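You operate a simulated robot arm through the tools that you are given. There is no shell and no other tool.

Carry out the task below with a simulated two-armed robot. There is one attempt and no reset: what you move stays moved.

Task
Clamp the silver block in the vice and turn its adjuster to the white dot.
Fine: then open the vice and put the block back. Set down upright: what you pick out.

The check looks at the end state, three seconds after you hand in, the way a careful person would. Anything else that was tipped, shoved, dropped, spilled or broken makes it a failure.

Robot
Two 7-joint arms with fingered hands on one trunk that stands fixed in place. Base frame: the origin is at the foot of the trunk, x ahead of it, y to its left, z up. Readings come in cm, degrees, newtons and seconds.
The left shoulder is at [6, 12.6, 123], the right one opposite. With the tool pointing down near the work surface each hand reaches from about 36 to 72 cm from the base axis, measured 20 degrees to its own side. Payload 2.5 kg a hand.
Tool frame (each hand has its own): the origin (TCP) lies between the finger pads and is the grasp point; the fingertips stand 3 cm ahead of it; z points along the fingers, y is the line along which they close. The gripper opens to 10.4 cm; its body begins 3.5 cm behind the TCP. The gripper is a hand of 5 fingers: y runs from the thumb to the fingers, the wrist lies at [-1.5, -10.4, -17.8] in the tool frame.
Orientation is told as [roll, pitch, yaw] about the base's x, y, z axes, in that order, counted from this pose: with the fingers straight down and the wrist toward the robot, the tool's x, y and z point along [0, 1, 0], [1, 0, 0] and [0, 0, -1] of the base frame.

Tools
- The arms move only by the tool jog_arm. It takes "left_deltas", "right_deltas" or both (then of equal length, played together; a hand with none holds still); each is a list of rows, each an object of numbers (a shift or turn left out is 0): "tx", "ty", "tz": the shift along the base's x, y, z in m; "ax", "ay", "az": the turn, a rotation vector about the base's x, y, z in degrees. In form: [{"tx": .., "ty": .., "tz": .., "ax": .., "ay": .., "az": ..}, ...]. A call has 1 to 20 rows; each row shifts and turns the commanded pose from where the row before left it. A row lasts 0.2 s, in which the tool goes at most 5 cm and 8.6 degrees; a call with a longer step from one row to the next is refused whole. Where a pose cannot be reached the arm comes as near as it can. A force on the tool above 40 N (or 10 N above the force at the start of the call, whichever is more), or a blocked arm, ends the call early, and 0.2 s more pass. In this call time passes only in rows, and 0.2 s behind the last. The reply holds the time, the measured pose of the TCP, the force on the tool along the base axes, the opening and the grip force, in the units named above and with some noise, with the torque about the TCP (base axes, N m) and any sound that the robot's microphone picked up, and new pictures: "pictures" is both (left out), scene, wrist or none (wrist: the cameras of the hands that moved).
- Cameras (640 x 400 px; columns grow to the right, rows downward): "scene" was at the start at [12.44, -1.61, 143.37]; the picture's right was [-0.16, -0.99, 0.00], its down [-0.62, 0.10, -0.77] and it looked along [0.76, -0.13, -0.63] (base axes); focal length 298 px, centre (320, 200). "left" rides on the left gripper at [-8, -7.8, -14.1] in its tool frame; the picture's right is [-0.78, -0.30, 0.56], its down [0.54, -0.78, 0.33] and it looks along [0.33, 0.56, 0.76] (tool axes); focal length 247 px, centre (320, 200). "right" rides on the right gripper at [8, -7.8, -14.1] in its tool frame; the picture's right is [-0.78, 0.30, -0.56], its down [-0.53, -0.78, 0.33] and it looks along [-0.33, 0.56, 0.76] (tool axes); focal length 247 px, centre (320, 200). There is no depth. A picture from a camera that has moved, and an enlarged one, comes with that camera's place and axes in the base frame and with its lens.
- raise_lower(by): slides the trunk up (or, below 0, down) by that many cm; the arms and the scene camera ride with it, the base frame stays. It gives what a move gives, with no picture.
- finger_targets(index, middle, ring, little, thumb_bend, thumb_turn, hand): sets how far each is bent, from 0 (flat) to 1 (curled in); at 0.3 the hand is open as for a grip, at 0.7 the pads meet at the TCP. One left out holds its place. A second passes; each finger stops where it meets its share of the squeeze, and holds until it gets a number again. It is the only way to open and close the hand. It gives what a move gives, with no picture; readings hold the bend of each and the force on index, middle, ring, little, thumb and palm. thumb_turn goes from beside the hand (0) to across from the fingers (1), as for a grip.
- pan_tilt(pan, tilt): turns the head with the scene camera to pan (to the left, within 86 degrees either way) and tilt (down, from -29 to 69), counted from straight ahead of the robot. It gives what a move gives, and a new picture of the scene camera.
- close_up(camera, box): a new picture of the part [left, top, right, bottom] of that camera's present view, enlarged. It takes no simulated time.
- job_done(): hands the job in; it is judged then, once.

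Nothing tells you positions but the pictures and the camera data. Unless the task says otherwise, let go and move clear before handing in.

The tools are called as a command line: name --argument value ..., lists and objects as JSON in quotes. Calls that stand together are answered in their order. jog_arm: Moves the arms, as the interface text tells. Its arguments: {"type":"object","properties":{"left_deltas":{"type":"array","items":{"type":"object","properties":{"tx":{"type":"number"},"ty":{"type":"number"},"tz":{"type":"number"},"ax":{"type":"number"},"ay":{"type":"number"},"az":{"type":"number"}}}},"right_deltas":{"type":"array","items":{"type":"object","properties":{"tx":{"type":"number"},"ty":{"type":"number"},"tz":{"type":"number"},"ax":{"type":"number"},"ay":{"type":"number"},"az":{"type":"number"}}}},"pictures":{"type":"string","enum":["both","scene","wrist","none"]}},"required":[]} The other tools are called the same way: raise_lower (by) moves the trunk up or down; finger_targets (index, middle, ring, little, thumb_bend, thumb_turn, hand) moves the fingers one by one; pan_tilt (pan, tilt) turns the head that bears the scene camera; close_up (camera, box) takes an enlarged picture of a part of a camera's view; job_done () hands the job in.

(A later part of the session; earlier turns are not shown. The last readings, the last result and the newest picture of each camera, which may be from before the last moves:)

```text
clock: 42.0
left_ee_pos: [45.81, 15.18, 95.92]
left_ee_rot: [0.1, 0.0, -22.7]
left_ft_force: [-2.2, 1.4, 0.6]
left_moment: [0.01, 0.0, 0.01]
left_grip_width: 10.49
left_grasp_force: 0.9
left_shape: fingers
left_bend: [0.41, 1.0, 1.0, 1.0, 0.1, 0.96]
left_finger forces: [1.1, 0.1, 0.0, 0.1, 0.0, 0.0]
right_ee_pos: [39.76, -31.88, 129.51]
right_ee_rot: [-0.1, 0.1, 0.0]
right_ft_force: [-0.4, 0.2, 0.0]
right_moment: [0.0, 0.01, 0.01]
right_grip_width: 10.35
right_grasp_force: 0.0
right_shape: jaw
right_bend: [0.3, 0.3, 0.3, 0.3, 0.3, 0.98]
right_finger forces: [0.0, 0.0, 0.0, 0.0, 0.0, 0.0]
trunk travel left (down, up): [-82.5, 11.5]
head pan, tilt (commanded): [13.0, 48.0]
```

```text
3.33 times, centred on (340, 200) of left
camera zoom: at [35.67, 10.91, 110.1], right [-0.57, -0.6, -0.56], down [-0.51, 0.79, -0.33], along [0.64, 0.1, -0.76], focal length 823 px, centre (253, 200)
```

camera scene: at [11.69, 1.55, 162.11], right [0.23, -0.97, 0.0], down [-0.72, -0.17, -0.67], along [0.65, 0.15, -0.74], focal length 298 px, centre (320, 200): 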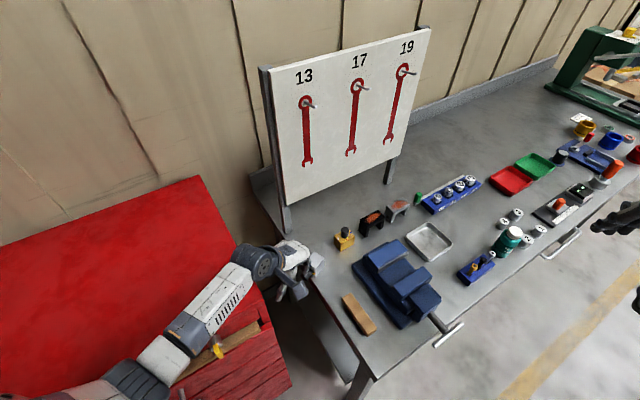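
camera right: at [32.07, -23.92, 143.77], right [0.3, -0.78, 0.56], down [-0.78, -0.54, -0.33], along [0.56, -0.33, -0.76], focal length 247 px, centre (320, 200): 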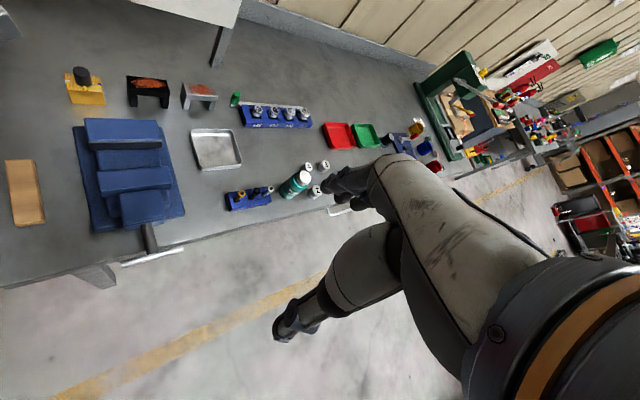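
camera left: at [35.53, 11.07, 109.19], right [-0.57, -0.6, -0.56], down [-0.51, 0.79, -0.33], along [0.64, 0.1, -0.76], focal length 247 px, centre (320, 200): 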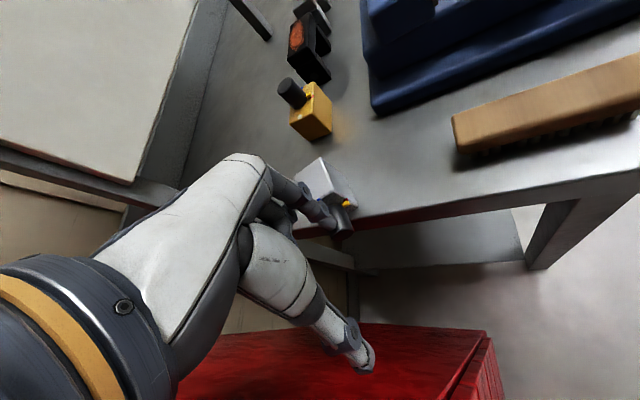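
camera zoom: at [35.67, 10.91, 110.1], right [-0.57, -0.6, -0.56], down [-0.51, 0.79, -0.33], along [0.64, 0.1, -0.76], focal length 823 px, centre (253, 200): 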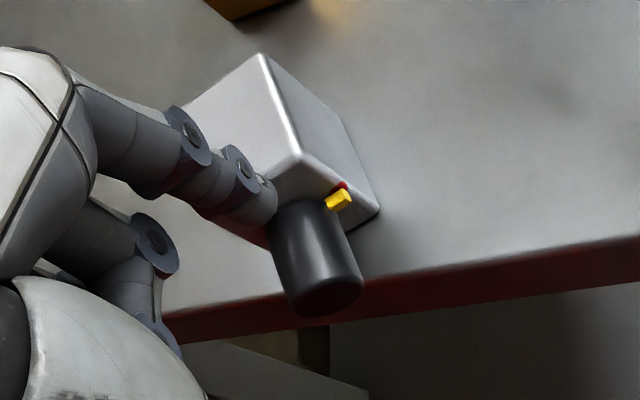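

The block slides inward rather than tipping. Since it moves so easily, I'll swivel it on the bench by pushing the knob end sideways to the right, until a comfortable hand yaw can pinch the knob from above. I'll move the finger to the left side of the knob first.

jog_arm --left_deltas '[{"tx": -0.008, "ty": 0.004, "tz": 0.01}, {"tx": -0.004, "ty": 0.01, "tz": 0.01}, {"ty": 0.013}, {"ty": 0.012}]' --pictures "wrist"

close_up --camera "scene" --box '[270, 210, 350, 290]'

close_up --camera "left" --box '[260, 140, 440, 280]'

```text
clock: 43.0
left_ee_pos: [44.81, 18.92, 97.96]
left_ee_rot: [0.0, -0.1, -22.7]
left_ft_force: [2.2, -4.9, 0.6]
left_moment: [-0.05, 0.0, 0.32]
left_grip_width: 10.16
left_grasp_force: 2.4
left_shape: fingers
left_bend: [0.4, 1.0, 1.0, 1.0, 0.15, 0.94]
left_finger forces: [0.0, 0.0, 0.0, 0.1, 5.3, 0.1]
right_ee_pos: [39.86, -32.01, 129.56]
right_ee_rot: [0.0, 0.0, 0.1]
right_ft_force: [0.2, 0.7, 0.4]
right_moment: [0.02, -0.01, -0.03]
right_grip_width: 10.37
right_grasp_force: 0.0
right_shape: jaw
right_bend: [0.3, 0.3, 0.3, 0.3, 0.3, 0.98]
right_finger forces: [0.0, 0.0, 0.0, 0.1, 0.0, 0.1]
trunk travel left (down, up): [-82.5, 11.5]
head pan, tilt (commanded): [13.0, 48.0]
camera left: at [34.49, 14.68, 112.15], right [-0.57, -0.6, -0.56], down [-0.51, 0.79, -0.33], along [0.64, 0.09, -0.76], focal length 247 px, centre (320, 200)
```

left: 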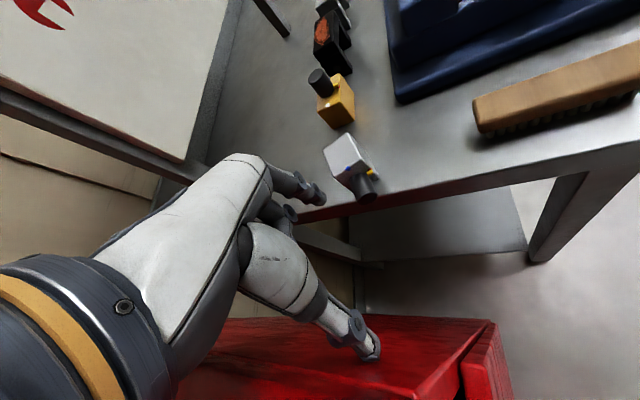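

```text
5.00 times, centred on (310, 250) of scene
camera zoom: at [11.71, 1.46, 162.11], right [0.22, -0.97, 0.0], down [-0.72, -0.17, -0.67], along [0.65, 0.15, -0.74], focal length 1489 px, centre (370, -50)
```

zoom: 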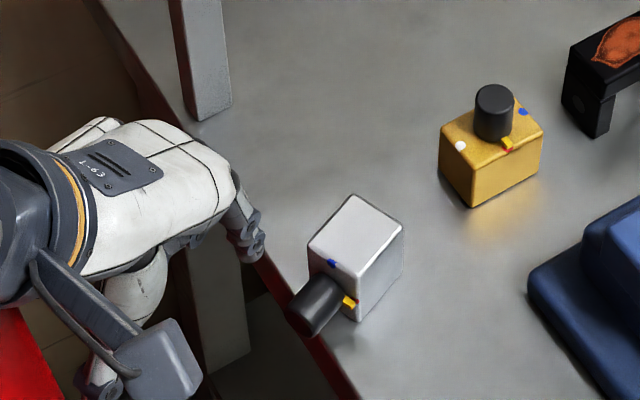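

```text
2.86 times, centred on (350, 210) of left
camera zoom: at [34.49, 14.68, 112.15], right [-0.57, -0.6, -0.56], down [-0.51, 0.79, -0.33], along [0.64, 0.09, -0.76], focal length 706 px, centre (234, 171)
```

zoom: 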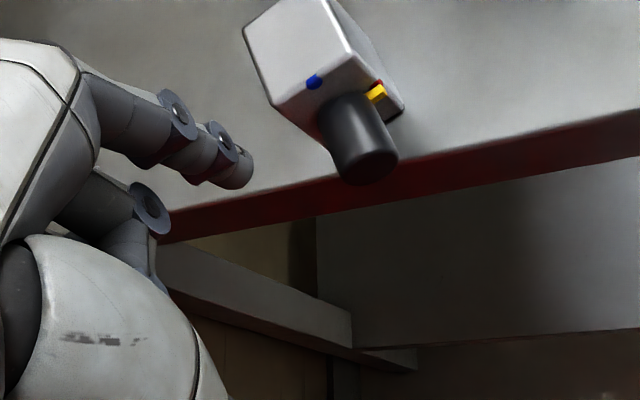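

The open thumb is touching the red cabinet's side with about 5 N. I'll back away a little and fold the thumb in before continuing.

jog_arm --left_deltas '[{"tx": 0.003, "ty": -0.008}]' --pictures "none"

finger_targets --hand "left" --thumb_bend 0.65

close_up --camera "left" --box '[220, 120, 460, 320]'

```text
clock: 43.4
left_ee_pos: [44.97, 18.42, 97.95]
left_ee_rot: [0.1, 0.2, -22.8]
left_ft_force: [0.8, -1.4, -0.6]
left_moment: [-0.02, 0.02, 0.02]
left_grip_width: 10.55
left_grasp_force: 0.4
left_shape: fingers
left_bend: [0.4, 1.0, 1.0, 1.0, 0.12, 0.96]
left_finger forces: [0.0, 0.0, 0.1, 0.0, 0.6, 0.0]
right_ee_pos: [39.85, -31.88, 129.53]
right_ee_rot: [0.0, 0.1, 0.0]
right_ft_force: [-0.1, -0.6, 0.3]
right_moment: [-0.02, -0.01, -0.02]
right_grip_width: 10.35
right_grasp_force: 0.1
right_shape: jaw
right_bend: [0.3, 0.3, 0.3, 0.3, 0.3, 0.98]
right_finger forces: [0.0, 0.1, 0.0, 0.0, 0.0, 0.1]
trunk travel left (down, up): [-82.5, 11.5]
head pan, tilt (commanded): [13.0, 48.0]
```

```text
clock: 44.4
left_ee_pos: [45.09, 18.21, 97.81]
left_ee_rot: [0.1, 0.0, -22.7]
left_ft_force: [0.1, 0.7, 0.5]
left_moment: [0.01, -0.03, 0.0]
left_grip_width: 4.66
left_grasp_force: 0.1
left_shape: fingers
left_bend: [0.4, 1.0, 1.0, 1.0, 0.65, 0.96]
left_finger forces: [0.1, 0.0, 0.0, 0.1, 0.0, 0.0]
right_ee_pos: [39.91, -31.83, 129.52]
right_ee_rot: [-0.1, 0.2, 0.0]
right_ft_force: [0.5, -0.2, -0.6]
right_moment: [-0.01, 0.02, 0.03]
right_grip_width: 10.37
right_grasp_force: 0.0
right_shape: jaw
right_bend: [0.3, 0.3, 0.3, 0.3, 0.3, 0.98]
right_finger forces: [0.0, 0.0, 0.0, 0.1, 0.0, 0.0]
trunk travel left (down, up): [-82.5, 11.5]
head pan, tilt (commanded): [13.0, 48.0]
```

```text
2.00 times, centred on (340, 220) of left
camera zoom: at [34.75, 14.02, 112.05], right [-0.57, -0.6, -0.56], down [-0.51, 0.79, -0.33], along [0.64, 0.1, -0.76], focal length 494 px, centre (280, 160)
```

zoom: 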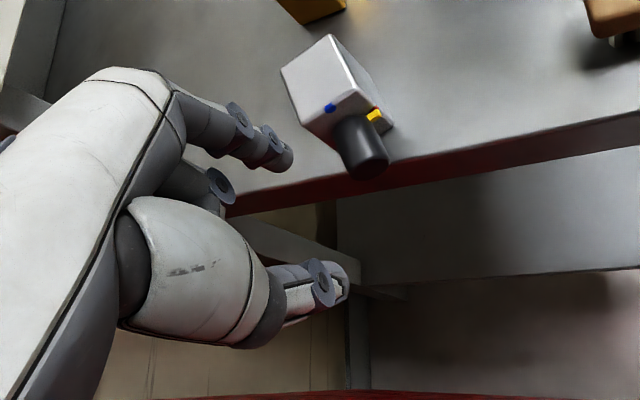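

The thumb is clear now. I'll lower the index finger beside the left side of the knob, outside the bench edge, and then push gently to the right to swivel the block.

jog_arm --left_deltas '[{"tx": 0.001, "ty": 0.003, "tz": -0.016}, {"tz": -0.017}, {"tz": -0.016}, {"tx": -0.002, "ty": -0.0046}, {"tx": -0.002, "ty": -0.0046}, {"tx": -0.002, "ty": -0.0046}]' --pictures "none"

close_up --camera "scene" --box '[270, 210, 350, 290]'

close_up --camera "left" --box '[240, 110, 440, 260]'

```text
clock: 45.8
left_ee_pos: [44.64, 17.26, 93.05]
left_ee_rot: [0.3, 0.1, -22.8]
left_ft_force: [13.3, -1.4, 9.9]
left_moment: [0.69, 1.95, -0.54]
left_grip_width: 4.67
left_grasp_force: 0.2
left_shape: fingers
left_bend: [0.4, 1.0, 1.0, 1.0, 0.65, 0.96]
left_finger forces: [0.9, 0.0, 0.0, 0.1, 0.0, 0.0]
right_ee_pos: [40.05, -31.98, 129.47]
right_ee_rot: [0.0, 0.3, 0.1]
right_ft_force: [0.5, 0.0, -0.2]
right_moment: [0.02, 0.05, -0.01]
right_grip_width: 10.37
right_grasp_force: 0.0
right_shape: jaw
right_bend: [0.3, 0.3, 0.3, 0.3, 0.3, 0.98]
right_finger forces: [0.0, 0.1, 0.0, 0.1, 0.0, 0.0]
trunk travel left (down, up): [-82.5, 11.5]
head pan, tilt (commanded): [13.0, 48.0]
```

```text
5.00 times, centred on (310, 250) of scene
camera zoom: at [11.82, 1.5, 162.1], right [0.23, -0.97, 0.0], down [-0.72, -0.17, -0.67], along [0.65, 0.15, -0.74], focal length 1489 px, centre (370, -50)
```

zoom: 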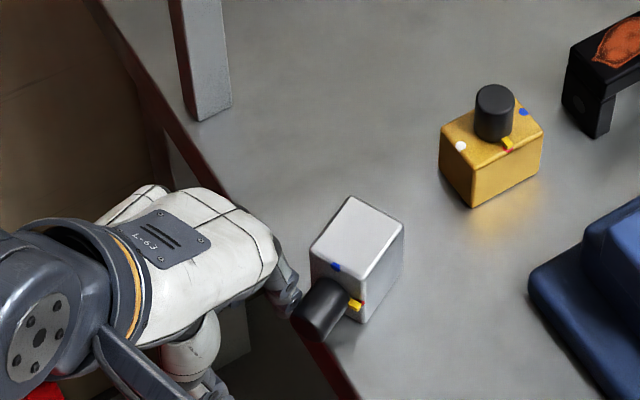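

```text
2.67 times, centred on (340, 185) of left
camera zoom: at [34.38, 12.88, 107.21], right [-0.57, -0.6, -0.56], down [-0.51, 0.79, -0.33], along [0.64, 0.1, -0.76], focal length 659 px, centre (267, 240)
```

zoom: 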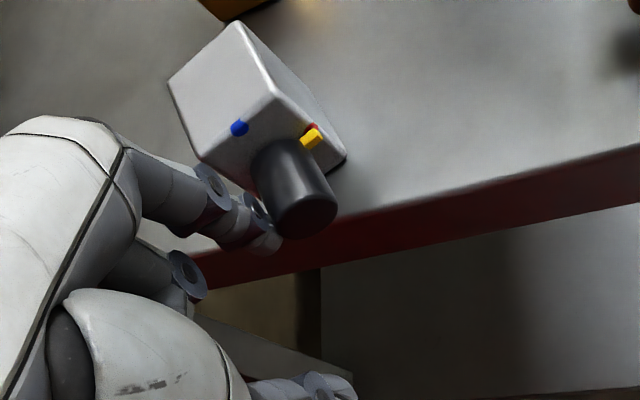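

The wrist is now pressing on the cabinet's top edge, which turns out to stand near z≈100. I'll lift off immediately.

jog_arm --left_deltas '[{"tz": 0.015, "tx": 0.002}, {"tz": 0.02, "tx": 0.002}, {"tz": 0.02, "tx": 0.002}]' --pictures "both"

```text
clock: 46.6
left_ee_pos: [45.08, 17.33, 98.37]
left_ee_rot: [0.1, 0.0, -22.7]
left_ft_force: [-0.3, 0.5, 0.4]
left_moment: [0.03, -0.01, 0.01]
left_grip_width: 4.65
left_grasp_force: 0.1
left_shape: fingers
left_bend: [0.4, 1.0, 1.0, 1.0, 0.65, 0.96]
left_finger forces: [0.0, 0.0, 0.0, 0.0, 0.0, 0.1]
right_ee_pos: [39.76, -31.91, 129.58]
right_ee_rot: [0.0, 0.2, 0.0]
right_ft_force: [0.2, -0.4, 1.0]
right_moment: [0.01, 0.04, -0.01]
right_grip_width: 10.36
right_grasp_force: 0.1
right_shape: jaw
right_bend: [0.3, 0.3, 0.3, 0.3, 0.3, 0.98]
right_finger forces: [0.0, 0.1, 0.0, 0.0, 0.0, 0.1]
trunk travel left (down, up): [-82.5, 11.5]
head pan, tilt (commanded): [13.0, 48.0]
camera scene: at [11.64, 1.57, 162.11], right [0.23, -0.97, 0.0], down [-0.72, -0.17, -0.67], along [0.65, 0.15, -0.74], focal length 298 px, centre (320, 200)
camera left: at [34.8, 12.96, 112.71], right [-0.57, -0.6, -0.56], down [-0.51, 0.79, -0.33], along [0.64, 0.1, -0.76], focal length 247 px, centre (320, 200)
```

scene: 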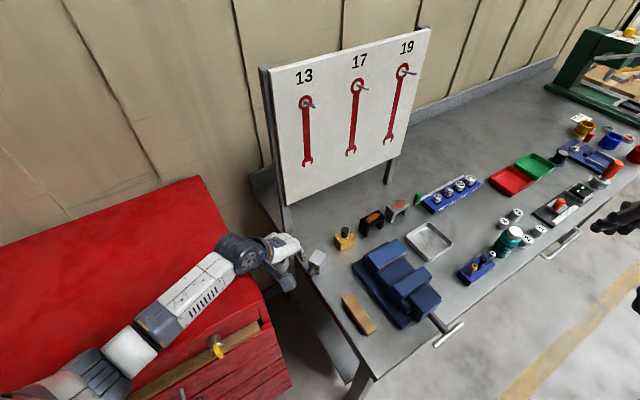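
left: 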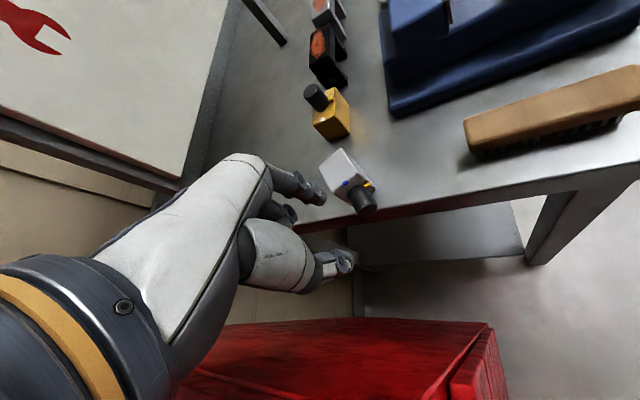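

The contact is gone and the cabinet hasn't moved. I'll push the knob end from the right side toward the left instead, using hand yaw +20° so the wrist stays away from the cabinet.

jog_arm --left_deltas '[{"tz": 0.015, "tx": -0.006, "ty": -0.012, "az": 7.1}, {"tx": -0.006, "ty": -0.012, "az": 7.1}, {"tx": -0.006, "ty": -0.012, "az": 7.1}, {"tx": -0.006, "ty": -0.012, "az": 7.1}, {"tx": -0.006, "ty": -0.012, "az": 7.1}, {"tx": -0.003, "ty": -0.011, "az": 7.2}]' --pictures "both"

close_up --camera "left" --box '[260, 110, 460, 270]'

```text
clock: 48.0
left_ee_pos: [41.84, 10.03, 100.02]
left_ee_rot: [0.1, 0.1, 20.1]
left_ft_force: [0.9, -0.8, -1.0]
left_moment: [0.01, 0.01, -0.05]
left_grip_width: 4.63
left_grasp_force: 0.0
left_shape: fingers
left_bend: [0.4, 1.0, 1.0, 1.0, 0.65, 0.96]
left_finger forces: [0.0, 0.0, 0.0, 0.0, 0.0, 0.1]
right_ee_pos: [39.89, -31.96, 129.45]
right_ee_rot: [-0.1, 0.1, -0.1]
right_ft_force: [-0.2, -0.1, -1.0]
right_moment: [-0.02, 0.01, 0.03]
right_grip_width: 10.36
right_grasp_force: 0.0
right_shape: jaw
right_bend: [0.3, 0.3, 0.3, 0.3, 0.3, 0.98]
right_finger forces: [0.1, 0.1, 0.0, 0.0, 0.1, 0.0]
trunk travel left (down, up): [-82.5, 11.5]
head pan, tilt (commanded): [13.0, 48.0]
camera scene: at [11.68, 1.5, 162.12], right [0.22, -0.97, 0.0], down [-0.72, -0.17, -0.67], along [0.65, 0.15, -0.74], focal length 298 px, centre (320, 200)
camera left: at [37.34, -0.01, 114.18], right [-0.01, -0.83, -0.56], down [-0.91, 0.23, -0.33], along [0.41, 0.51, -0.76], focal length 247 px, centre (320, 200)
```

scene: 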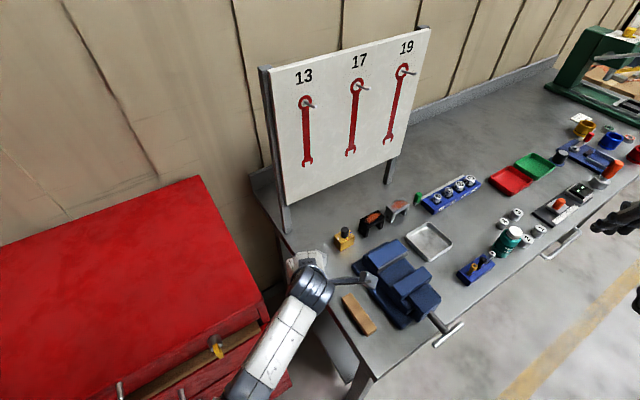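
left: 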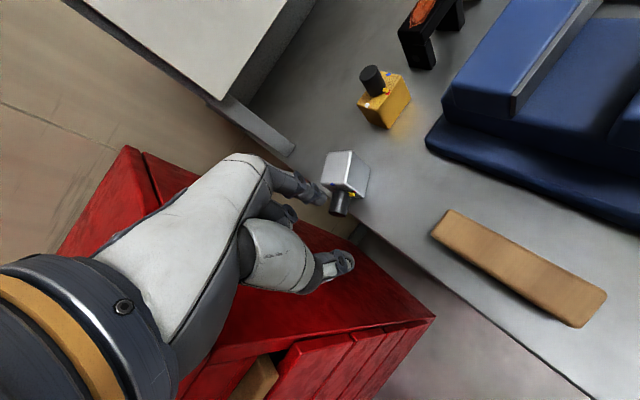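

```text
2.50 times, centred on (360, 190) of left
camera zoom: at [37.34, -0.01, 114.18], right [-0.01, -0.83, -0.56], down [-0.91, 0.23, -0.33], along [0.41, 0.51, -0.76], focal length 617 px, centre (220, 225)
```

zoom: 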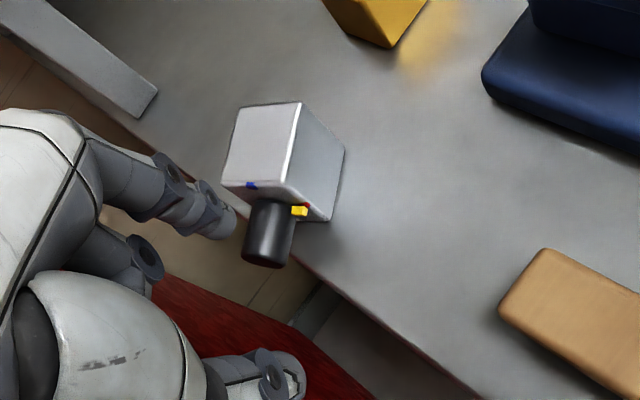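

The knob now points at about 168° after the earlier nudge, and the finger is on its right side. I'll lower the fingertip next to the knob end and push it left in small steps.

jog_arm --left_deltas '[{"tx": 0.0145, "ty": -0.003, "tz": -0.02}, {"tz": -0.027}, {"tz": -0.027}, {"ty": 0.006}, {"ty": 0.006}]' --pictures "none"

close_up --camera "left" --box '[260, 110, 460, 270]'

close_up --camera "scene" --box '[270, 210, 370, 290]'

```text
clock: 49.4
left_ee_pos: [42.52, 13.66, 91.69]
left_ee_rot: [3.1, -0.1, 20.1]
left_ft_force: [-0.9, -0.7, 0.1]
left_moment: [0.02, 0.01, -0.03]
left_grip_width: 4.53
left_grasp_force: 0.0
left_shape: fingers
left_bend: [0.41, 1.0, 1.0, 1.0, 0.65, 0.96]
left_finger forces: [0.4, 0.0, 0.0, 0.0, 0.0, 0.1]
right_ee_pos: [39.88, -31.91, 129.58]
right_ee_rot: [0.0, 0.1, 0.0]
right_ft_force: [0.7, -0.2, -0.2]
right_moment: [0.03, -0.03, -0.01]
right_grip_width: 10.36
right_grasp_force: 0.0
right_shape: jaw
right_bend: [0.3, 0.3, 0.3, 0.3, 0.3, 0.98]
right_finger forces: [0.1, 0.1, 0.0, 0.1, 0.0, 0.1]
trunk travel left (down, up): [-82.5, 11.5]
head pan, tilt (commanded): [13.0, 48.0]
stopped in row 5 (left hand): the arm was blocked; the commanded pose is now the measured one
```

```text
2.50 times, centred on (360, 190) of left
camera zoom: at [38.23, 2.87, 105.46], right [-0.02, -0.8, -0.6], down [-0.92, 0.25, -0.31], along [0.4, 0.54, -0.74], focal length 617 px, centre (220, 225)
```

zoom: 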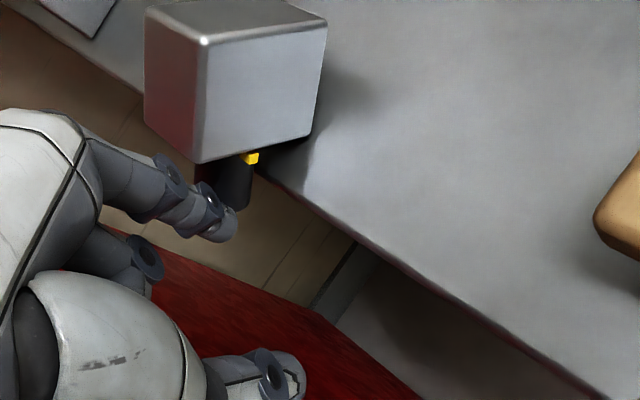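

```text
5.00 times, centred on (320, 250) of scene
camera zoom: at [11.67, 1.55, 162.12], right [0.22, -0.97, 0.0], down [-0.72, -0.17, -0.67], along [0.65, 0.15, -0.74], focal length 1489 px, centre (320, -50)
```

zoom: 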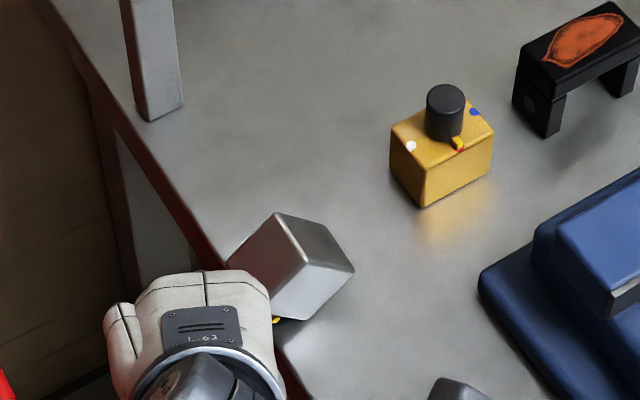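

The arm ran into its near-reach limit and drifted left, and it turned the block. I'll study the block's present pose before moving anything.

pan_tilt --pan 18 --tilt 55

close_up --camera "scene" --box '[290, 130, 390, 230]'

close_up --camera "left" --box '[290, 100, 390, 200]'

close_up --camera "right" --box '[0, 20, 100, 120]'

```text
clock: 50.1
left_ee_pos: [42.47, 13.6, 91.72]
left_ee_rot: [3.1, -0.2, 20.1]
left_ft_force: [-2.3, 0.8, 1.1]
left_moment: [-0.03, 0.01, 0.0]
left_grip_width: 4.56
left_grasp_force: 0.1
left_shape: fingers
left_bend: [0.41, 1.0, 1.0, 1.0, 0.65, 0.96]
left_finger forces: [0.4, 0.1, 0.0, 0.0, 0.0, 0.0]
right_ee_pos: [40.01, -31.86, 129.56]
right_ee_rot: [0.0, 0.1, 0.0]
right_ft_force: [0.0, -0.1, -0.6]
right_moment: [-0.03, -0.01, -0.01]
right_grip_width: 10.38
right_grasp_force: 0.1
right_shape: jaw
right_bend: [0.3, 0.3, 0.3, 0.3, 0.3, 0.98]
right_finger forces: [0.0, 0.1, 0.0, 0.0, 0.0, 0.0]
trunk travel left (down, up): [-82.5, 11.5]
head pan, tilt (commanded): [18.0, 55.0]
camera scene: at [10.86, 2.0, 161.2], right [0.31, -0.95, 0.0], down [-0.78, -0.25, -0.57], along [0.55, 0.18, -0.82], focal length 298 px, centre (320, 200)
```

scene: 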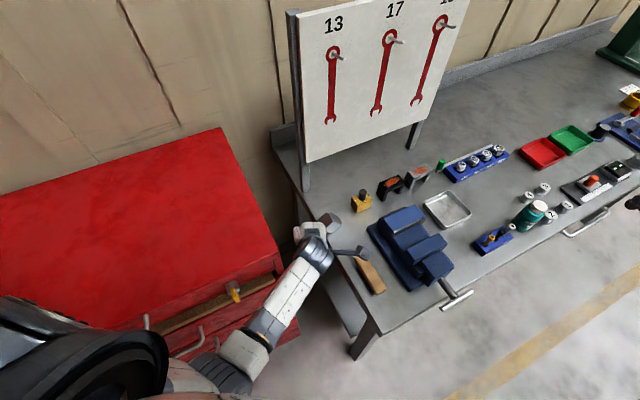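

```text
4.00 times, centred on (340, 180) of scene
camera zoom: at [10.86, 2.0, 161.2], right [0.31, -0.95, 0.0], down [-0.78, -0.25, -0.57], along [0.55, 0.18, -0.82], focal length 1191 px, centre (240, 280)
```

zoom: 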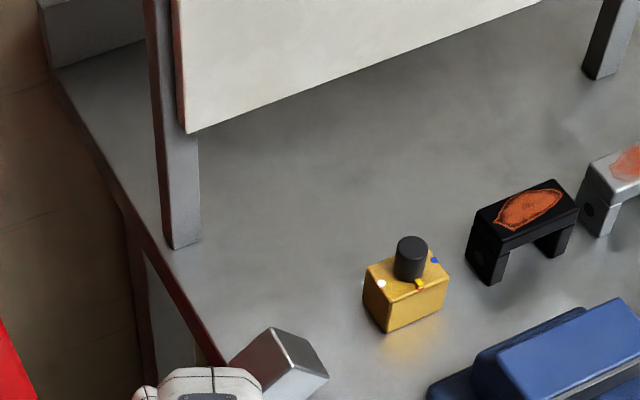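

```text
4.00 times, centred on (340, 150) of left
camera zoom: at [38.23, 2.85, 105.46], right [-0.02, -0.8, -0.6], down [-0.92, 0.25, -0.31], along [0.4, 0.54, -0.74], focal length 988 px, centre (240, 400)
```

zoom: 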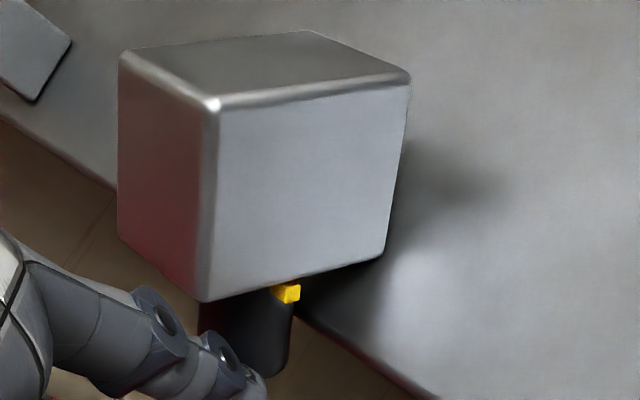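

```text
4.00 times, centred on (50, 70) of right
camera zoom: at [32.05, -23.84, 143.77], right [0.3, -0.78, 0.56], down [-0.78, -0.53, -0.33], along [0.55, -0.33, -0.76], focal length 988 px, centre (1400, 720)
```

zoom: 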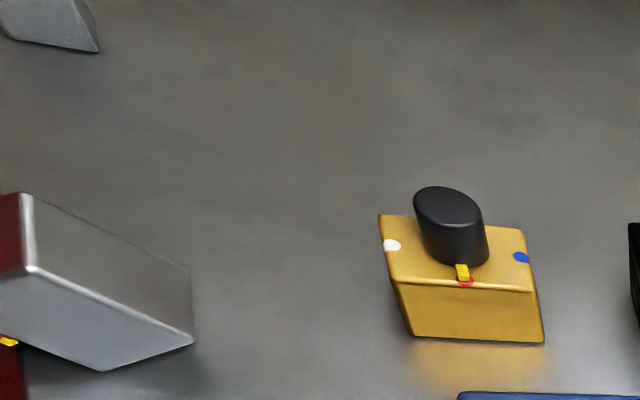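

The block now straddles the bench edge, resting on its lower edge and on the knob against the bench edge, tilted about 40° outward. That aligns it with the bench edge, so a pinch at yaw ~45° becomes possible. I'll withdraw the finger carefully, backward and up.

jog_arm --left_deltas '[{"tx": -0.006, "tz": 0.002}, {"tx": -0.006, "tz": 0.006}, {"tz": 0.02}, {"tz": 0.03}, {"tz": 0.03}]' --pictures "both"

close_up --camera "left" --box '[280, 100, 420, 220]'

close_up --camera "scene" --box '[290, 180, 370, 250]'

```text
clock: 51.5
left_ee_pos: [42.07, 17.87, 100.8]
left_ee_rot: [8.5, -3.2, 19.6]
left_ft_force: [0.4, -0.5, 0.0]
left_moment: [-0.01, 0.02, -0.01]
left_grip_width: 4.63
left_grasp_force: 0.1
left_shape: fingers
left_bend: [0.4, 1.0, 1.0, 1.0, 0.65, 0.96]
left_finger forces: [0.0, 0.0, 0.0, 0.0, 0.0, 0.0]
right_ee_pos: [39.79, -31.87, 129.47]
right_ee_rot: [0.0, 0.1, 0.0]
right_ft_force: [-0.9, 0.1, 0.2]
right_moment: [-0.02, 0.0, 0.02]
right_grip_width: 10.36
right_grasp_force: 0.0
right_shape: jaw
right_bend: [0.3, 0.3, 0.3, 0.3, 0.3, 0.98]
right_finger forces: [0.0, 0.1, 0.0, 0.0, 0.0, 0.1]
trunk travel left (down, up): [-82.5, 11.5]
head pan, tilt (commanded): [18.0, 55.0]
stopped in row 5 (left hand): the arm was blocked; the commanded pose is now the measured one
camera scene: at [10.86, 2.01, 161.19], right [0.31, -0.95, 0.0], down [-0.78, -0.25, -0.57], along [0.55, 0.18, -0.82], focal length 298 px, centre (320, 200)
camera left: at [37.45, 5.77, 113.36], right [-0.01, -0.73, -0.68], down [-0.91, 0.29, -0.29], along [0.41, 0.62, -0.67], focal length 247 px, centre (320, 200)
```

scene: 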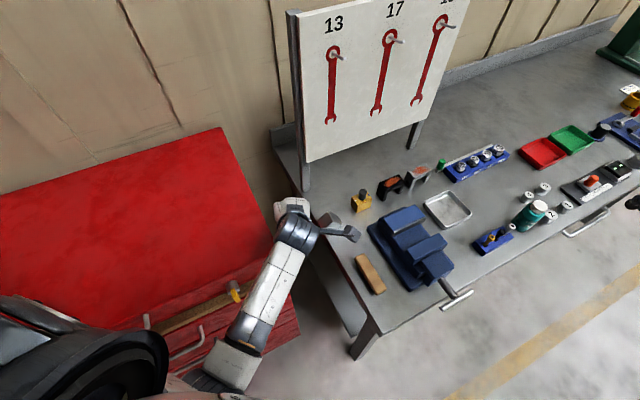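
left: 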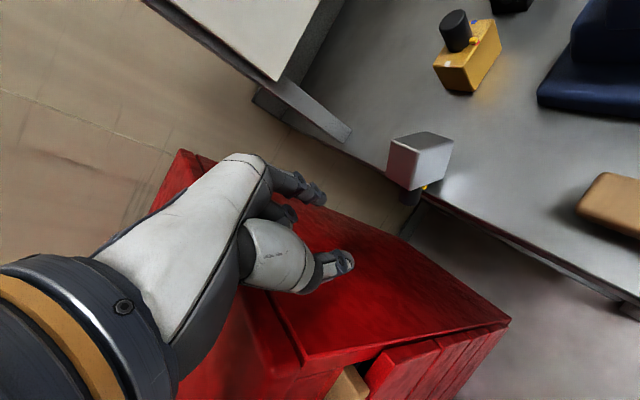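

```text
3.33 times, centred on (350, 160) of left
camera zoom: at [37.45, 5.77, 113.36], right [-0.01, -0.73, -0.68], down [-0.91, 0.29, -0.29], along [0.41, 0.62, -0.67], focal length 823 px, centre (220, 333)
```

zoom: 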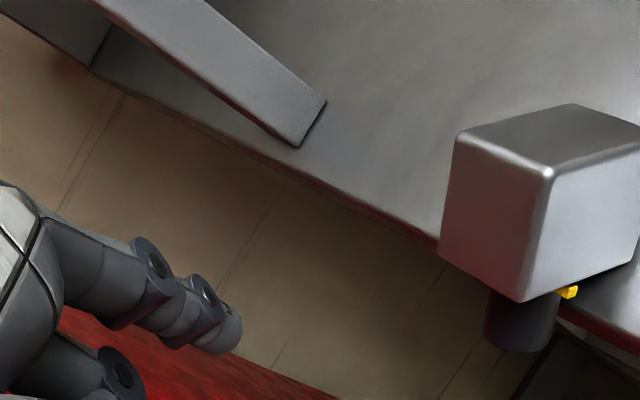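

```text
5.71 times, centred on (330, 215) of scene
camera zoom: at [10.86, 2.01, 161.19], right [0.31, -0.95, 0.0], down [-0.78, -0.25, -0.57], along [0.55, 0.18, -0.82], focal length 1702 px, centre (263, 114)
```

zoom: 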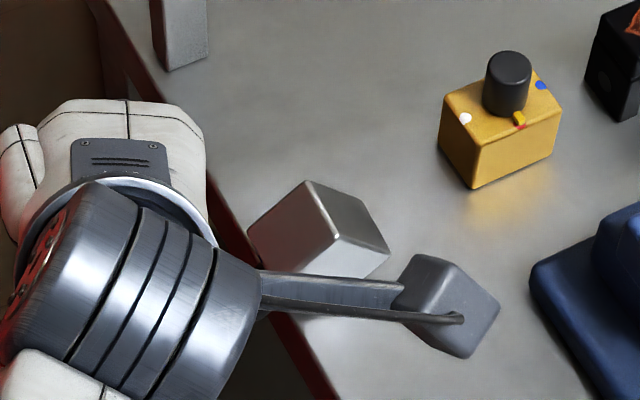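

The block rests stably on the bench edge. Next I'll straighten the hand, bring the index fingertip to the block's outer top slope and nudge it inward, so it tips back onto its flat side with the knob horizontal.

jog_arm --left_deltas '[{"tx": 0.009, "ty": -0.011, "tz": 0.005, "ax": -3}, {"tx": 0.009, "ty": -0.011, "ax": -3}, {"tx": 0.009, "ty": -0.011, "ax": -3}, {"tx": 0.008, "ty": -0.012}]' --pictures "both"

close_up --camera "left" --box '[270, 120, 430, 260]'

```text
clock: 52.7
left_ee_pos: [44.68, 18.67, 100.19]
left_ee_rot: [6.6, -1.3, 20.2]
left_ft_force: [0.0, -1.0, -0.4]
left_moment: [-0.03, -0.03, 0.03]
left_grip_width: 4.64
left_grasp_force: 0.0
left_shape: fingers
left_bend: [0.4, 1.0, 1.0, 1.0, 0.65, 0.96]
left_finger forces: [0.1, 0.1, 0.0, 0.0, 0.1, 0.1]
right_ee_pos: [39.91, -32.0, 129.62]
right_ee_rot: [0.0, 0.0, 0.0]
right_ft_force: [0.1, 0.4, -0.1]
right_moment: [0.03, -0.02, -0.03]
right_grip_width: 10.37
right_grasp_force: 0.0
right_shape: jaw
right_bend: [0.3, 0.3, 0.3, 0.3, 0.3, 0.98]
right_finger forces: [0.0, 0.0, 0.1, 0.1, 0.0, 0.0]
trunk travel left (down, up): [-82.5, 11.5]
head pan, tilt (commanded): [18.0, 55.0]
stopped in row 4 (left hand): the arm was blocked; the commanded pose is now the measured one
camera scene: at [10.84, 2.01, 161.19], right [0.31, -0.95, 0.0], down [-0.78, -0.25, -0.57], along [0.55, 0.18, -0.82], focal length 298 px, centre (320, 200)
camera left: at [40.42, 6.97, 113.3], right [-0.02, -0.76, -0.65], down [-0.92, 0.27, -0.29], along [0.39, 0.59, -0.71], focal length 247 px, centre (320, 200)
```

scene: 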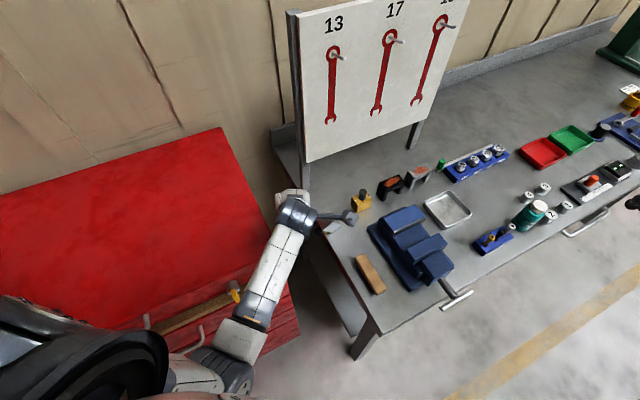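
left: 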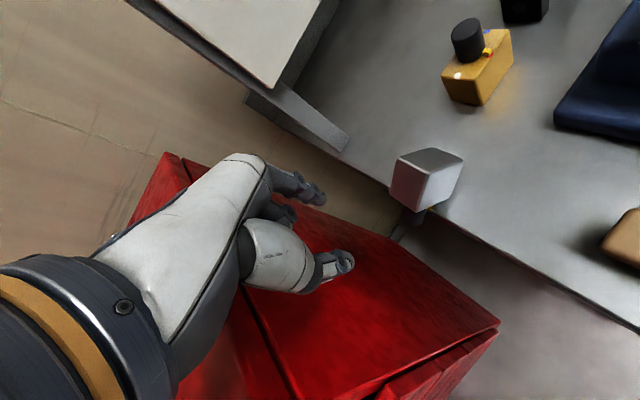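

```text
2.86 times, centred on (350, 190) of left
camera zoom: at [40.42, 6.97, 113.3], right [-0.02, -0.76, -0.65], down [-0.92, 0.27, -0.29], along [0.39, 0.59, -0.71], focal length 706 px, centre (234, 229)
```

zoom: 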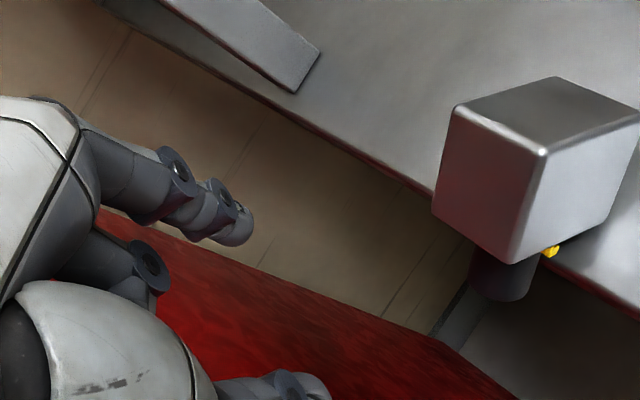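

The arm posture has tucked the elbow against the torso, blocking it. I'll rise and rotate the hand back to about -20° yaw to free the elbow.

jog_arm --left_deltas '[{"tz": 0.02, "az": -7}, {"tz": 0.02, "az": -7, "ax": -2}, {"tz": 0.02, "az": -7, "ax": -2}, {"tz": 0.01, "az": -7, "ax": -2}, {"az": -7}, {"az": -6}]' --pictures "scene"

```text
clock: 54.1
left_ee_pos: [44.64, 18.6, 107.15]
left_ee_rot: [0.4, -0.9, -20.9]
left_ft_force: [0.4, -0.6, -0.4]
left_moment: [-0.01, 0.01, -0.03]
left_grip_width: 4.62
left_grasp_force: 0.0
left_shape: fingers
left_bend: [0.4, 1.0, 1.0, 1.0, 0.65, 0.96]
left_finger forces: [0.1, 0.1, 0.0, 0.0, 0.0, 0.1]
right_ee_pos: [39.79, -31.84, 129.51]
right_ee_rot: [0.0, 0.1, 0.0]
right_ft_force: [0.6, 0.1, -0.1]
right_moment: [0.03, -0.01, 0.02]
right_grip_width: 10.38
right_grasp_force: 0.0
right_shape: jaw
right_bend: [0.3, 0.3, 0.3, 0.3, 0.3, 0.98]
right_finger forces: [0.0, 0.0, 0.1, 0.0, 0.0, 0.0]
trunk travel left (down, up): [-82.5, 11.5]
head pan, tilt (commanded): [18.0, 55.0]
camera scene: at [10.86, 2.04, 161.19], right [0.31, -0.95, 0.0], down [-0.78, -0.25, -0.57], along [0.55, 0.18, -0.82], focal length 298 px, centre (320, 200)
```

scene: 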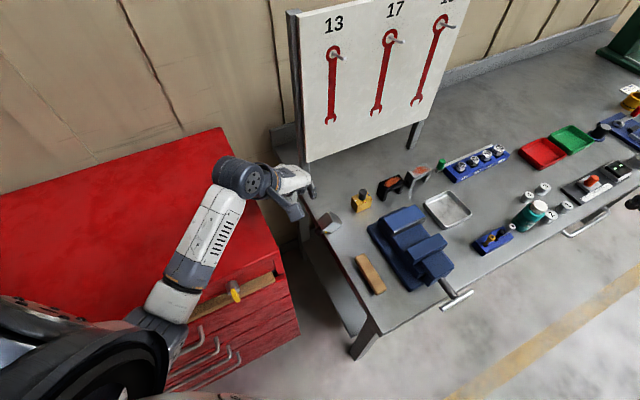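

The elbow is free now. I'll bring the fingertip to the outer slope of the block.

jog_arm --left_deltas '[{"tx": 0.007, "ty": -0.012, "tz": -0.03}, {"tx": 0.007, "ty": -0.0115, "tz": -0.03}, {"tz": -0.03}]' --pictures "both"

close_up --camera "left" --box '[260, 120, 420, 260]'

close_up --camera "scene" --box '[270, 160, 370, 250]'

```text
clock: 54.9
left_ee_pos: [46.02, 16.13, 98.24]
left_ee_rot: [0.5, -1.1, -20.8]
left_ft_force: [0.0, -0.7, 0.1]
left_moment: [-0.03, -0.02, 0.01]
left_grip_width: 4.58
left_grasp_force: 0.1
left_shape: fingers
left_bend: [0.4, 1.0, 1.0, 1.0, 0.65, 0.96]
left_finger forces: [0.1, 0.0, 0.1, 0.0, 0.1, 0.0]
right_ee_pos: [39.87, -31.86, 129.46]
right_ee_rot: [0.0, 0.1, -0.1]
right_ft_force: [1.0, -0.4, 0.3]
right_moment: [0.01, -0.01, 0.01]
right_grip_width: 10.4
right_grasp_force: 0.0
right_shape: jaw
right_bend: [0.3, 0.3, 0.3, 0.3, 0.3, 0.98]
right_finger forces: [0.0, 0.0, 0.1, 0.0, 0.0, 0.0]
trunk travel left (down, up): [-82.5, 11.5]
head pan, tilt (commanded): [18.0, 55.0]
camera scene: at [10.86, 2.03, 161.19], right [0.31, -0.95, 0.0], down [-0.78, -0.25, -0.57], along [0.55, 0.18, -0.82], focal length 298 px, centre (320, 200)
camera left: at [35.69, 11.47, 112.31], right [-0.54, -0.62, -0.57], down [-0.53, 0.78, -0.34], along [0.65, 0.12, -0.75], focal length 247 px, centre (320, 200)
```

scene: 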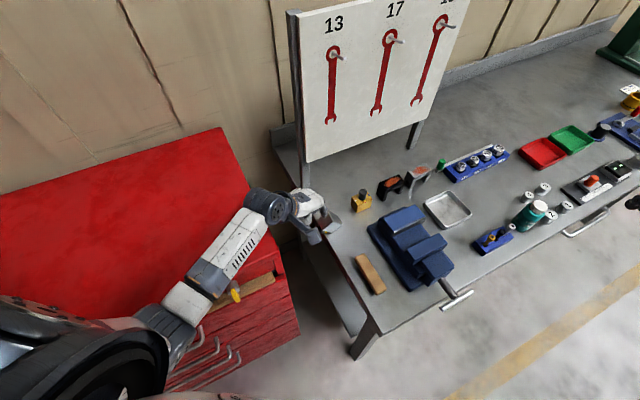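
left: 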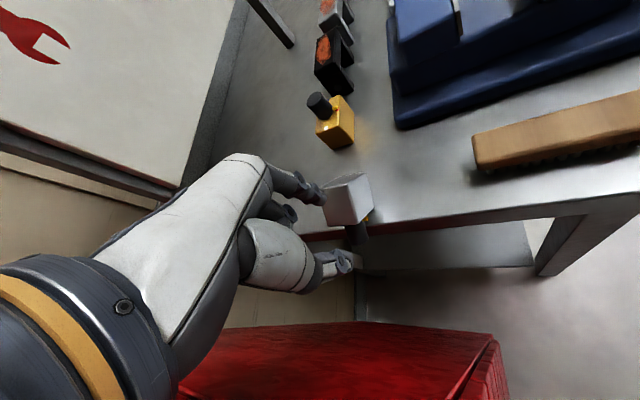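

```text
2.86 times, centred on (340, 190) of left
camera zoom: at [35.69, 11.47, 112.31], right [-0.54, -0.62, -0.57], down [-0.53, 0.78, -0.34], along [0.65, 0.12, -0.75], focal length 706 px, centre (263, 229)
```

zoom: 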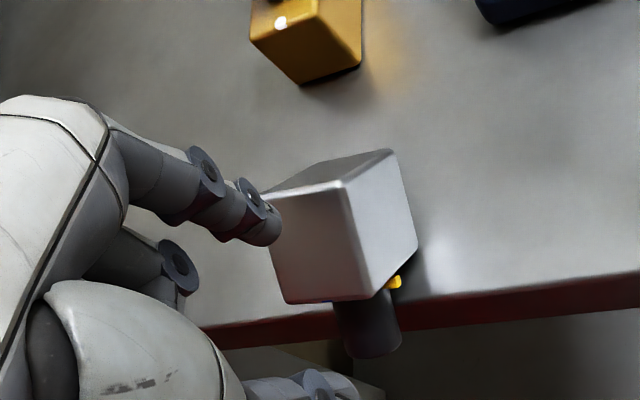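

```text
4.44 times, centred on (320, 205) of scene
camera zoom: at [10.86, 2.03, 161.19], right [0.31, -0.95, 0.0], down [-0.78, -0.25, -0.57], along [0.55, 0.18, -0.82], focal length 1324 px, centre (320, 178)
```

zoom: 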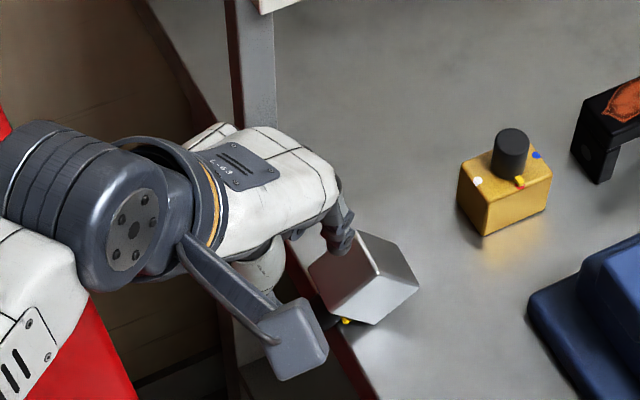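

The fingertip is just outside the slope. I'll centre it slightly, lower 1.1 cm and push inward gently until the block rocks back.

jog_arm --left_deltas '[{"tx": -0.0045, "ty": -0.004, "tz": -0.011}, {"tx": 0.0035, "ty": -0.0035}, {"tx": 0.0035, "ty": -0.0035}, {"tx": 0.0035, "ty": -0.0035}]' --pictures "none"

close_up --camera "left" --box '[260, 120, 420, 260]'

close_up --camera "scene" --box '[270, 160, 370, 250]'

```text
clock: 55.9
left_ee_pos: [46.62, 14.64, 97.17]
left_ee_rot: [0.4, -0.8, -20.8]
left_ft_force: [-0.1, 0.3, -0.3]
left_moment: [0.01, 0.0, 0.03]
left_grip_width: 4.61
left_grasp_force: 0.0
left_shape: fingers
left_bend: [0.4, 1.0, 1.0, 1.0, 0.65, 0.96]
left_finger forces: [0.0, 0.0, 0.0, 0.0, 0.0, 0.0]
right_ee_pos: [39.91, -31.95, 129.57]
right_ee_rot: [0.0, 0.0, 0.1]
right_ft_force: [1.0, 0.3, -0.3]
right_moment: [0.04, 0.0, 0.02]
right_grip_width: 10.36
right_grasp_force: 0.1
right_shape: jaw
right_bend: [0.3, 0.3, 0.3, 0.3, 0.3, 0.98]
right_finger forces: [0.0, 0.0, 0.0, 0.0, 0.1, 0.0]
trunk travel left (down, up): [-82.5, 11.5]
head pan, tilt (commanded): [18.0, 55.0]
```

```text
2.86 times, centred on (340, 190) of left
camera zoom: at [36.34, 10.03, 111.18], right [-0.54, -0.62, -0.57], down [-0.53, 0.78, -0.34], along [0.65, 0.12, -0.75], focal length 706 px, centre (263, 229)
```

zoom: 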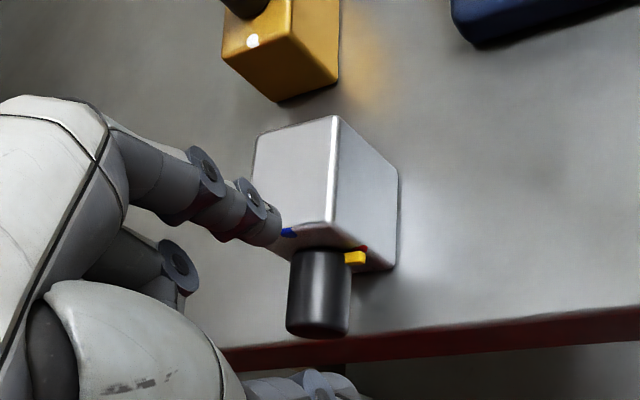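

```text
4.44 times, centred on (320, 205) of scene
camera zoom: at [10.87, 2.0, 161.19], right [0.31, -0.95, 0.0], down [-0.78, -0.25, -0.57], along [0.55, 0.18, -0.82], focal length 1324 px, centre (320, 178)
```

zoom: 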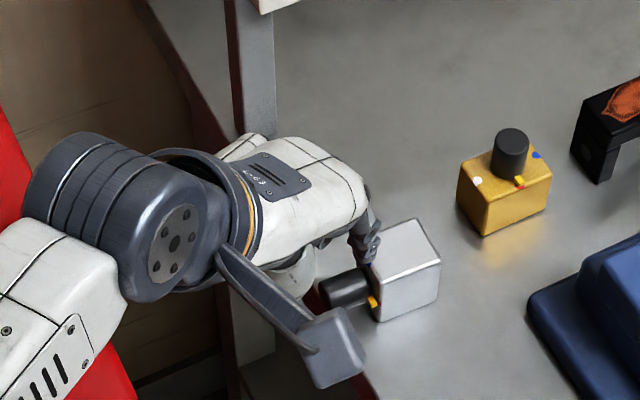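

The block is back flat on its side, now further from the edge, with its knob horizontal at about 133°. I'll raise the hand, open thumb, index and middle, and try for yaw ~42° above the knob.

jog_arm --left_deltas '[{"tz": 0.03}, {"tz": 0.03, "tx": 0.004}, {"tx": 0.005, "az": 7.8}, {"tx": 0.005, "ty": -0.002, "az": 7.8}, {"tx": 0.005, "ty": -0.002, "az": 7.8}, {"tx": 0.005, "ty": -0.002, "az": 7.8}, {"tx": 0.005, "ty": -0.002, "az": 7.8}, {"tx": 0.004, "ty": -0.002, "az": 7.8}, {"az": 7.8}, {"az": 7.8}]' --pictures "none"

finger_targets --hand "left" --index 0.5 --middle 0.5 --ring 0.9 --little 0.9 --thumb_bend 0.5 --thumb_turn 1.0

close_up --camera "left" --box '[240, 140, 440, 300]'

close_up --camera "scene" --box '[230, 160, 390, 290]'

```text
clock: 58.3
left_ee_pos: [50.13, 18.24, 102.99]
left_ee_rot: [4.2, -4.4, 43.0]
left_ft_force: [0.2, -0.7, -0.1]
left_moment: [0.03, 0.01, 0.01]
left_grip_width: 4.65
left_grasp_force: 0.0
left_shape: fingers
left_bend: [0.4, 1.0, 1.0, 1.0, 0.65, 0.96]
left_finger forces: [0.1, 0.0, 0.0, 0.0, 0.0, 0.0]
right_ee_pos: [39.79, -31.8, 129.51]
right_ee_rot: [0.0, 0.0, 0.0]
right_ft_force: [0.3, -0.6, -0.1]
right_moment: [-0.02, 0.0, -0.03]
right_grip_width: 10.36
right_grasp_force: 0.0
right_shape: jaw
right_bend: [0.3, 0.3, 0.3, 0.3, 0.3, 0.98]
right_finger forces: [0.1, 0.0, 0.1, 0.0, 0.1, 0.0]
trunk travel left (down, up): [-82.5, 11.5]
head pan, tilt (commanded): [18.0, 55.0]
stopped in row 10 (left hand): the arm was blocked; the commanded pose is now the measured one
```

```text
clock: 59.3
left_ee_pos: [49.95, 18.2, 102.91]
left_ee_rot: [4.1, -4.3, 42.9]
left_ft_force: [-0.6, 0.2, 0.3]
left_moment: [0.02, 0.0, 0.0]
left_grip_width: 5.17
left_grasp_force: 0.1
left_shape: fingers
left_bend: [0.5, 0.5, 0.9, 0.9, 0.5, 1.0]
left_finger forces: [0.1, 0.0, 0.0, 0.1, 0.1, 0.0]
right_ee_pos: [39.83, -31.9, 129.63]
right_ee_rot: [-0.1, 0.1, 0.0]
right_ft_force: [0.1, 0.2, -0.1]
right_moment: [0.02, 0.01, 0.03]
right_grip_width: 10.38
right_grasp_force: 0.1
right_shape: jaw
right_bend: [0.3, 0.3, 0.3, 0.3, 0.3, 0.98]
right_finger forces: [0.1, 0.1, 0.0, 0.0, 0.0, 0.0]
trunk travel left (down, up): [-82.5, 11.5]
head pan, tilt (commanded): [18.0, 55.0]
```

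```text
2.50 times, centred on (340, 220) of left
camera zoom: at [49.8, 5.77, 115.89], right [0.32, -0.71, -0.63], down [-0.93, -0.1, -0.35], along [0.18, 0.7, -0.69], focal length 617 px, centre (270, 150)
```

zoom: 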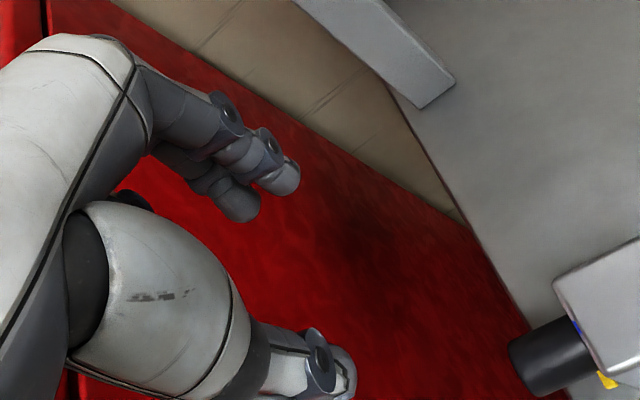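

```text
3.08 times, centred on (310, 225) of scene
camera zoom: at [10.86, 2.01, 161.19], right [0.31, -0.95, 0.0], down [-0.78, -0.25, -0.57], along [0.55, 0.18, -0.82], focal length 916 px, centre (351, 123)
```

zoom: 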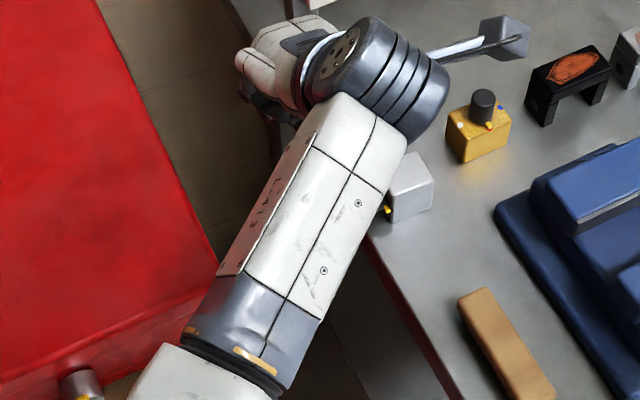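

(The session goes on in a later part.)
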